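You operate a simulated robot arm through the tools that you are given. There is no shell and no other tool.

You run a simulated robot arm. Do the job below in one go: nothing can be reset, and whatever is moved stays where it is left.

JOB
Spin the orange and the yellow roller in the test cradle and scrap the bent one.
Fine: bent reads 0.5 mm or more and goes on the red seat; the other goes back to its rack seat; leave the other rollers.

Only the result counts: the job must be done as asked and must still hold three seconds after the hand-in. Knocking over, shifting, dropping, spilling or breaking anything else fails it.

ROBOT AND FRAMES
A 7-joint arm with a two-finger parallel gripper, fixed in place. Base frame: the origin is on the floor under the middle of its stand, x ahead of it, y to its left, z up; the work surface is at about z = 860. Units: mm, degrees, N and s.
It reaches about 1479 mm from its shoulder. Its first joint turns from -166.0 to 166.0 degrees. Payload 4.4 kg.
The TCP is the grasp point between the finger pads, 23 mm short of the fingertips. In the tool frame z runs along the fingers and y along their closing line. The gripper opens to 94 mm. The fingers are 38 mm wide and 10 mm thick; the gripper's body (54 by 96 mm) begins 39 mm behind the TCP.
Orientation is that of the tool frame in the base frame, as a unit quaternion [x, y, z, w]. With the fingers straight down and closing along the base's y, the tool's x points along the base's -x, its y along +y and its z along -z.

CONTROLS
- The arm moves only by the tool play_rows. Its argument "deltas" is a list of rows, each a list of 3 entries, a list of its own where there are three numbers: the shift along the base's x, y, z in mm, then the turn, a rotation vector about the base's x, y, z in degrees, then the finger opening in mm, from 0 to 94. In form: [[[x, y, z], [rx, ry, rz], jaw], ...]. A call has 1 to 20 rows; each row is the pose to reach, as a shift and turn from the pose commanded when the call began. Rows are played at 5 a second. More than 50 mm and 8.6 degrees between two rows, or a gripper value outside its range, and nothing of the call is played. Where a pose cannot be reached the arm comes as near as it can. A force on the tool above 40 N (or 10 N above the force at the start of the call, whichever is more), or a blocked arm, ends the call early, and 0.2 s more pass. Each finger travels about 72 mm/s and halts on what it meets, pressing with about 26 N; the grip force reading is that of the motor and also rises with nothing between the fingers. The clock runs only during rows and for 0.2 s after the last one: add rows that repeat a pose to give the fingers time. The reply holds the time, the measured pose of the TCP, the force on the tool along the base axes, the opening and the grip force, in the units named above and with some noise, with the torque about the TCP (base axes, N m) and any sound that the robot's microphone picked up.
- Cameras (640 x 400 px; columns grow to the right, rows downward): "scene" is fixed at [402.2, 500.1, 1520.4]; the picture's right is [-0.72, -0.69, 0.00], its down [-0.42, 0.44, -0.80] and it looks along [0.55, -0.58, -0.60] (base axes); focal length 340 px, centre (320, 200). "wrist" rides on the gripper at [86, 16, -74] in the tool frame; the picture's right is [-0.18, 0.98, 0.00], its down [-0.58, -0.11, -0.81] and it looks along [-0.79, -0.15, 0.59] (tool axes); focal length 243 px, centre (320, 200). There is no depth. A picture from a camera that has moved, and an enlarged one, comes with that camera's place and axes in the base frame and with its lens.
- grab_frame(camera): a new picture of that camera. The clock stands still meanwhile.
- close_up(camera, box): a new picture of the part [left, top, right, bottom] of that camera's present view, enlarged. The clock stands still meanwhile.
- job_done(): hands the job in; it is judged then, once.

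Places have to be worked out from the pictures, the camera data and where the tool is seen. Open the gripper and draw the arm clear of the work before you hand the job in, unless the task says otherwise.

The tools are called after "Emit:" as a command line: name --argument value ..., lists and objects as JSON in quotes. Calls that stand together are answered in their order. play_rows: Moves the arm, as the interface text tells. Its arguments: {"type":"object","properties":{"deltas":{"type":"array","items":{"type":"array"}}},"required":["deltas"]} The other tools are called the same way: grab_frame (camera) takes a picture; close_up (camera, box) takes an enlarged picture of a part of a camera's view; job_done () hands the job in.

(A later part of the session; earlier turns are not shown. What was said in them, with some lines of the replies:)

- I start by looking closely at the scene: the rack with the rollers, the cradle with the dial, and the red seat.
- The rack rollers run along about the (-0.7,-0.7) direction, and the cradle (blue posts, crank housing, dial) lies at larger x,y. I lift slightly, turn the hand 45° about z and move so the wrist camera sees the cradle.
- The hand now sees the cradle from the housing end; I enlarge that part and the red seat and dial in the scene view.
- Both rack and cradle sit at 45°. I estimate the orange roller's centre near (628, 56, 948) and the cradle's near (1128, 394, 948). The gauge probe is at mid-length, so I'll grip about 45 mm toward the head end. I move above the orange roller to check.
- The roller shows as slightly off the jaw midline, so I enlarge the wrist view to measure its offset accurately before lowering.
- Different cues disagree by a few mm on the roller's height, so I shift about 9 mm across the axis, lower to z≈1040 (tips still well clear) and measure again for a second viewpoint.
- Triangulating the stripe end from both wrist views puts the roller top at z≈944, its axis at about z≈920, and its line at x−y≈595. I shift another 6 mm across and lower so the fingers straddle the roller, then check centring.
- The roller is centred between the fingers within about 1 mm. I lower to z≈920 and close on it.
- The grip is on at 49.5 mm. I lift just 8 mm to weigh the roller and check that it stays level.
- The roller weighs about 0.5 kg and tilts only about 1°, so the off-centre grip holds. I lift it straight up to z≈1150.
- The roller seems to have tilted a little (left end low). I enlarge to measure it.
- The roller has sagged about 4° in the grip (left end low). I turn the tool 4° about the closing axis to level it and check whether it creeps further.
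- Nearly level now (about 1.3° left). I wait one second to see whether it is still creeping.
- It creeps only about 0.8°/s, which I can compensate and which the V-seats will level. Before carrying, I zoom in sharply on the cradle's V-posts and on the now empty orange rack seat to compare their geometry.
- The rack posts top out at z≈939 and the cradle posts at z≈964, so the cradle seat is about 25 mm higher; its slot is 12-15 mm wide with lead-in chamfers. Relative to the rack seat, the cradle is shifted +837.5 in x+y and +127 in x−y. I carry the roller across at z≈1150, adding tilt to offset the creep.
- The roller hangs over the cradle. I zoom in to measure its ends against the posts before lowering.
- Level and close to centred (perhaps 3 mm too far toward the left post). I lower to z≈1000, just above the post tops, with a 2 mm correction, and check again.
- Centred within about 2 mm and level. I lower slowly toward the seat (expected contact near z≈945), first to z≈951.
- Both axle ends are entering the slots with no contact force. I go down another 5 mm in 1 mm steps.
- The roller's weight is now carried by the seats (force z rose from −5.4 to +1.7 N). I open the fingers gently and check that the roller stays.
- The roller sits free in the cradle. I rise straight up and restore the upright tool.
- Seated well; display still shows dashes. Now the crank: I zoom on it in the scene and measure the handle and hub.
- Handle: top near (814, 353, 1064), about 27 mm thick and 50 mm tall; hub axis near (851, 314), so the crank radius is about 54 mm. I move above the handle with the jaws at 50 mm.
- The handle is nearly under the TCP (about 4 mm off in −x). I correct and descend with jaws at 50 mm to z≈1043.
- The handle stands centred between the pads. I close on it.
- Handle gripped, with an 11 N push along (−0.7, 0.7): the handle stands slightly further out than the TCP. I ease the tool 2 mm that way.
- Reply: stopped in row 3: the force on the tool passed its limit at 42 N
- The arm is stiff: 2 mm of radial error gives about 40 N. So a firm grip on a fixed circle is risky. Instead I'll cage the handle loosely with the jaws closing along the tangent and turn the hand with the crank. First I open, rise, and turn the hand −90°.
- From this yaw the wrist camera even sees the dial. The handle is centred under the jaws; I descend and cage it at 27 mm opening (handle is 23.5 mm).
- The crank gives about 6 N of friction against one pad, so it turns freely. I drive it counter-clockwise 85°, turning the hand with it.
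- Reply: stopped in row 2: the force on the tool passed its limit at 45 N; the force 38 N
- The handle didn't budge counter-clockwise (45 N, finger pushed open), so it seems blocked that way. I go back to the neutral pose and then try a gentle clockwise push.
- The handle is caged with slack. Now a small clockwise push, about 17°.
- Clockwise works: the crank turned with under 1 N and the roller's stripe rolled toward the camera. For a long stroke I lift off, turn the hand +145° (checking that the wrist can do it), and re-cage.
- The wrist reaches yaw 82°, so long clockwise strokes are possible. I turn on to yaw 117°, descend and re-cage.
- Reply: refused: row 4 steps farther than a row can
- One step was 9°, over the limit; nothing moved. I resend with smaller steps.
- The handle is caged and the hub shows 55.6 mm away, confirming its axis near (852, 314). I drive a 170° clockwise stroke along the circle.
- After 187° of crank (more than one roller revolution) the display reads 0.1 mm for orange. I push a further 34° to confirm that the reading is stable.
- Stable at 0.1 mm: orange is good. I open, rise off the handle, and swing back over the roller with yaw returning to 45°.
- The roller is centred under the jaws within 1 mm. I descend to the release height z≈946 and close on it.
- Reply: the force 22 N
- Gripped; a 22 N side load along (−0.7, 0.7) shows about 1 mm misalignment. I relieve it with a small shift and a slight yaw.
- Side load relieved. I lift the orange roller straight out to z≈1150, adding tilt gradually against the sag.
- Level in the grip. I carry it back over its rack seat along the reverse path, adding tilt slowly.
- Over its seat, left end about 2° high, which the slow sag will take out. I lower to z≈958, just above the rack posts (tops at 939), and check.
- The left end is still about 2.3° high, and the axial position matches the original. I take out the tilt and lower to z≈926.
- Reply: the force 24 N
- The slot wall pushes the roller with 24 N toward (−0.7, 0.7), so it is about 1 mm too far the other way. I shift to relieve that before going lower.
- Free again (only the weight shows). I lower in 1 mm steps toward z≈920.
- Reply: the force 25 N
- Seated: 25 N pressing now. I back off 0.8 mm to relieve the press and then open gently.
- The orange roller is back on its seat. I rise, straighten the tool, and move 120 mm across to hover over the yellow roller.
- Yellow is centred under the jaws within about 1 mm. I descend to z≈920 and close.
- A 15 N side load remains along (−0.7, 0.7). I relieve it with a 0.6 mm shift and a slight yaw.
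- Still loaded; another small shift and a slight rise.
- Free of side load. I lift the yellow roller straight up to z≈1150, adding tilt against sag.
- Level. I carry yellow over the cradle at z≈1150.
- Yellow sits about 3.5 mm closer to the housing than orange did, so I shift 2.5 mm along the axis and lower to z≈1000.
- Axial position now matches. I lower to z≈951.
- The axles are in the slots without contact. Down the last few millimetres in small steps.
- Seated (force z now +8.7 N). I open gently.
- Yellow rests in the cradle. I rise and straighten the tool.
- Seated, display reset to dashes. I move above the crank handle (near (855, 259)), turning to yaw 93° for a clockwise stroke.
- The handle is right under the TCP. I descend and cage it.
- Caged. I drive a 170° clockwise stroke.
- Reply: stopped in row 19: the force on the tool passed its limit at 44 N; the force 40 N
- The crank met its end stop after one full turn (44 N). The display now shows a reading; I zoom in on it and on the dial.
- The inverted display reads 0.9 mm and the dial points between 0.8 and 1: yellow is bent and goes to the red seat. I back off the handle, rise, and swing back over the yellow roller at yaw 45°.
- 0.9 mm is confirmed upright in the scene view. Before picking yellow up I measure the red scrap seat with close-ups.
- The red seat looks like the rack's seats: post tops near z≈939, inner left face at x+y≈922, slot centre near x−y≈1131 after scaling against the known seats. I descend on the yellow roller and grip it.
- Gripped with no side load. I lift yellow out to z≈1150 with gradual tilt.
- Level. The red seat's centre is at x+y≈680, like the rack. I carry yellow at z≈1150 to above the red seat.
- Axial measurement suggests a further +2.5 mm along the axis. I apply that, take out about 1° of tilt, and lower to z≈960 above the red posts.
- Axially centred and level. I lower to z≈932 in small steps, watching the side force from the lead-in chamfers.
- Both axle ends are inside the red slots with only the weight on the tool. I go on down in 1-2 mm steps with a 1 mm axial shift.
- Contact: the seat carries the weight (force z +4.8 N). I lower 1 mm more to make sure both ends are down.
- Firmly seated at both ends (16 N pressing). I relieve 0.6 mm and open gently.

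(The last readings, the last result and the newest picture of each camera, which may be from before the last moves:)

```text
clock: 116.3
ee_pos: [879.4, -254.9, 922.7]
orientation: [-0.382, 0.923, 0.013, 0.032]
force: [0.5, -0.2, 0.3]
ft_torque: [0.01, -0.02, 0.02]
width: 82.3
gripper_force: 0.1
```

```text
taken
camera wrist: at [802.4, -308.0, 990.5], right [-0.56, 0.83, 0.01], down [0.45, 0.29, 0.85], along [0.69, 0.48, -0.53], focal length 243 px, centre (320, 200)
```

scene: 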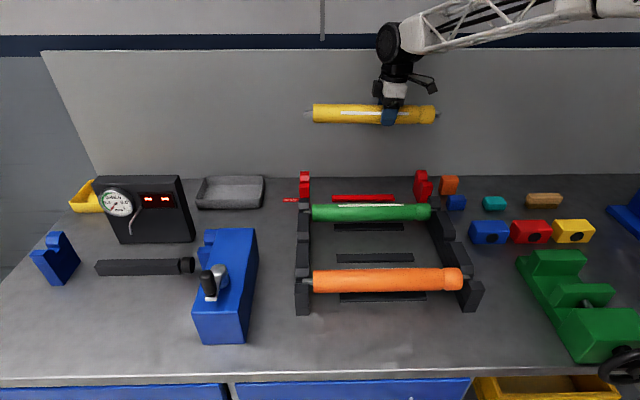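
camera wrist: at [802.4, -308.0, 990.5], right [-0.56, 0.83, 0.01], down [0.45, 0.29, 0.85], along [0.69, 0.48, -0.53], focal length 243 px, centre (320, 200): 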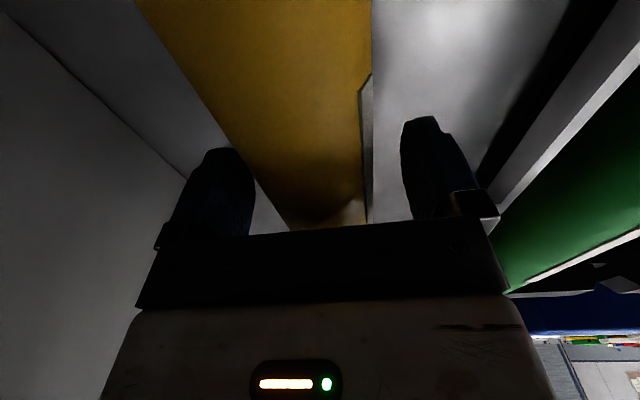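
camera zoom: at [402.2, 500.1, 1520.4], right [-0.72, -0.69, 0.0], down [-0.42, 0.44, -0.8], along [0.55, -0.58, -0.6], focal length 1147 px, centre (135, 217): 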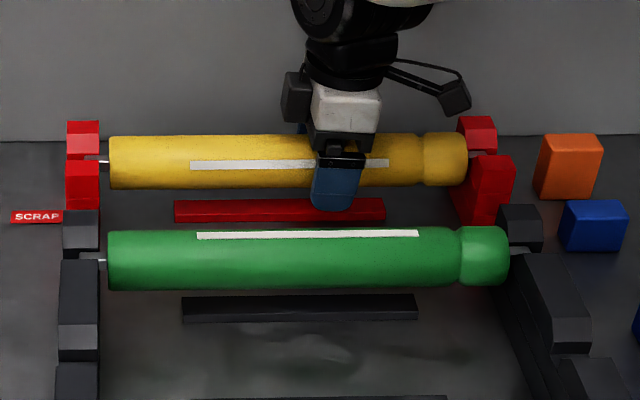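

Yellow stays on the red seat. I rise straight up and draw the arm clear.

Emit:
play_rows --deltas '[[[0, 0, 15], [0, 0, 0], 84], [[0, 0, 45], [0, 0, 0], 86], [[0, 0, 85], [-1.2, 1.2, 0], 90], [[0, 0, 130], [-2.8, 2.8, 0], 90], [[0, 0, 175], [-2.8, 2.8, 0], 90], [[0, 0, 220], [-2.8, 2.8, 0], 90], [[0, 0, 260], [-2.8, 2.8, 0], 90], [[-30, 15, 290], [-2.8, 2.8, 0], 90], [[-70, 35, 310], [-2.8, 2.8, 0], 90], [[-110, 55, 320], [-2.8, 2.8, 0], 90], [[-150, 75, 320], [-2.8, 2.8, 0], 90], [[-190, 95, 320], [-2.8, 2.8, 0], 90], [[-230, 115, 320], [-2.8, 2.8, 0], 90], [[-230, 115, 320], [-2.8, 2.8, 0], 90]]'

Emit:
grab_frame --camera "scene"

Emit:
close_up --camera "scene" --box '[280, 160, 480, 320]'

```text
clock: 119.3
ee_pos: [646.8, -141.8, 1242.3]
orientation: [-0.382, 0.924, -0.001, 0.001]
force: [0.5, -0.3, -0.4]
ft_torque: [0.0, -0.02, -0.02]
width: 90.1
gripper_force: 0.0
```

```text
taken
```

scene: 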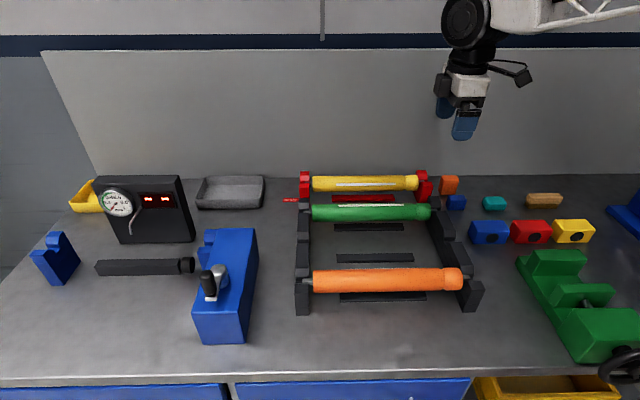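

```text
2.50 times, centred on (380, 240) of scene
camera zoom: at [402.2, 500.1, 1520.4], right [-0.72, -0.69, 0.0], down [-0.42, 0.44, -0.8], along [0.55, -0.58, -0.6], focal length 851 px, centre (170, 100)
```

zoom: 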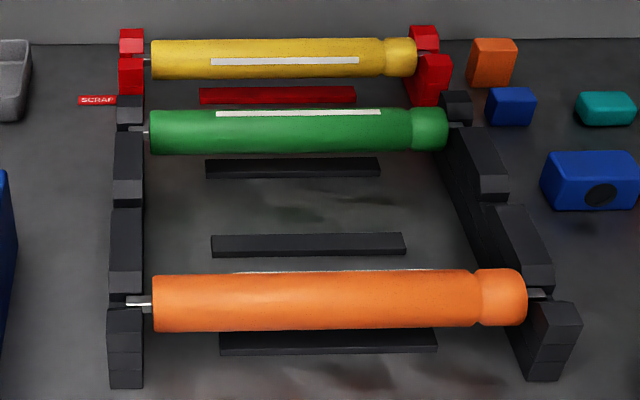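

All in place; I check the four axle ends up close before handing in.

Emit:
close_up --camera "scene" --box '[285, 245, 345, 315]'

Emit:
close_up --camera "scene" --box '[430, 245, 500, 315]'

Emit:
close_up --camera "scene" --box '[285, 165, 335, 205]'

Emit:
close_up --camera "scene" --box '[395, 160, 455, 210]'

```text
5.71 times, centred on (315, 280) of scene
camera zoom: at [402.2, 500.1, 1520.4], right [-0.72, -0.69, 0.0], down [-0.42, 0.44, -0.8], along [0.55, -0.58, -0.6], focal length 1946 px, centre (349, -257)
```

zoom: 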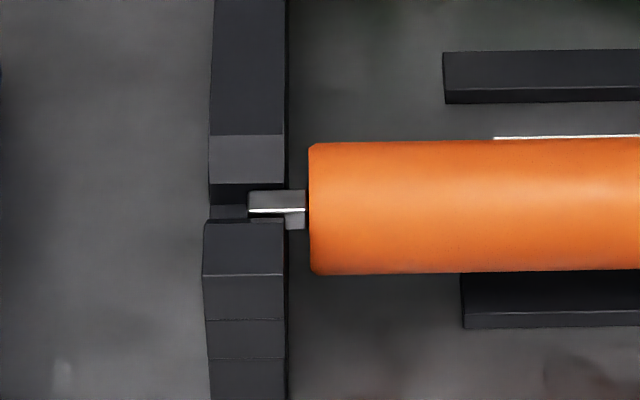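

```text
5.71 times, centred on (465, 280) of scene
camera zoom: at [402.2, 500.1, 1520.4], right [-0.72, -0.69, 0.0], down [-0.42, 0.44, -0.8], along [0.55, -0.58, -0.6], focal length 1946 px, centre (-509, -257)
```

zoom: 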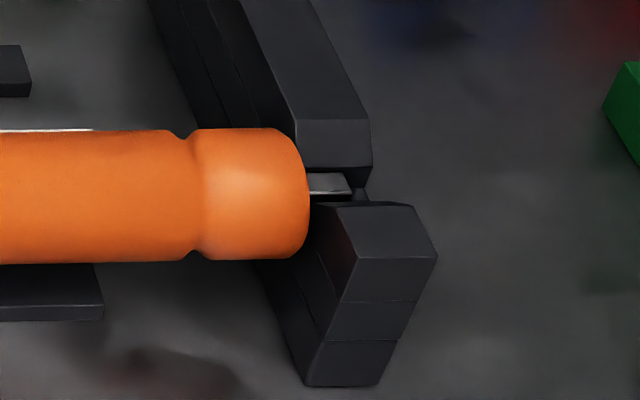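

```text
10.00 times, centred on (310, 185) of scene
camera zoom: at [402.2, 500.1, 1520.4], right [-0.72, -0.69, 0.0], down [-0.42, 0.44, -0.8], along [0.55, -0.58, -0.6], focal length 3405 px, centre (420, 350)
```

zoom: 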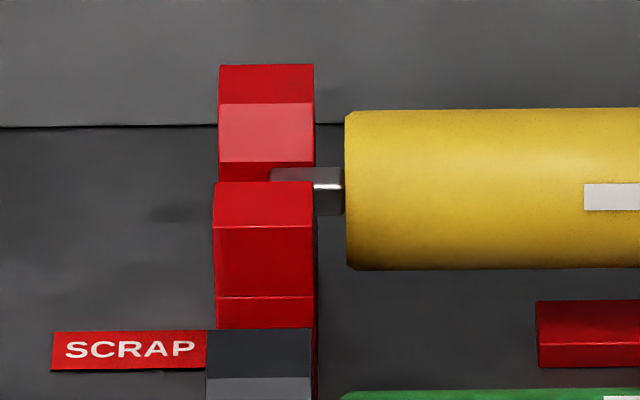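

```text
8.00 times, centred on (425, 185) of scene
camera zoom: at [402.2, 500.1, 1520.4], right [-0.72, -0.69, 0.0], down [-0.42, 0.44, -0.8], along [0.55, -0.58, -0.6], focal length 2724 px, centre (-520, 320)
```

zoom: 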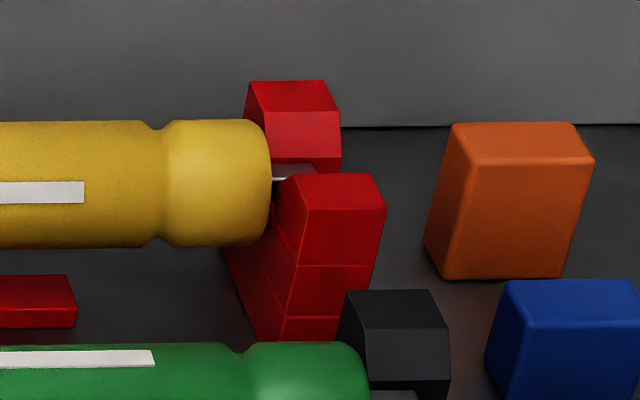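

All four axle ends sit down in their slots. Orange (0.1 mm) is back on its rack seat, yellow (0.9 mm) is on the red scrap seat, green is untouched, and the arm is clear with the gripper open. I hand the job in.

Emit:
job_done

```text
The job is handed in.
```

I spun both rollers in the test cradle and sorted them. The job is handed in, but I got no verdict back.

| Roller | Reading | Result | Where it is now |
|---|---|---|---|
| Orange | 0.1 mm | Good | Back on its own rack seat |
| Yellow | 0.9 mm | Bent | On the red scrap seat |

- **Readings:** Orange still read 0.1 mm after I turned it further. Yellow's 0.9 mm showed on the digital display, and the dial needle sat between 0.8 and 1.
- **Final check:** In close-ups just before hand-in, both ends of each roller sat down in their slots. I did not touch the green roller. The gripper is open and the arm is clear of the work.
- **Crank:** It turns only clockwise, for one full turn. I pushed it against its stop twice, at about 45 N each time, and saw no damage. It is back where it started.
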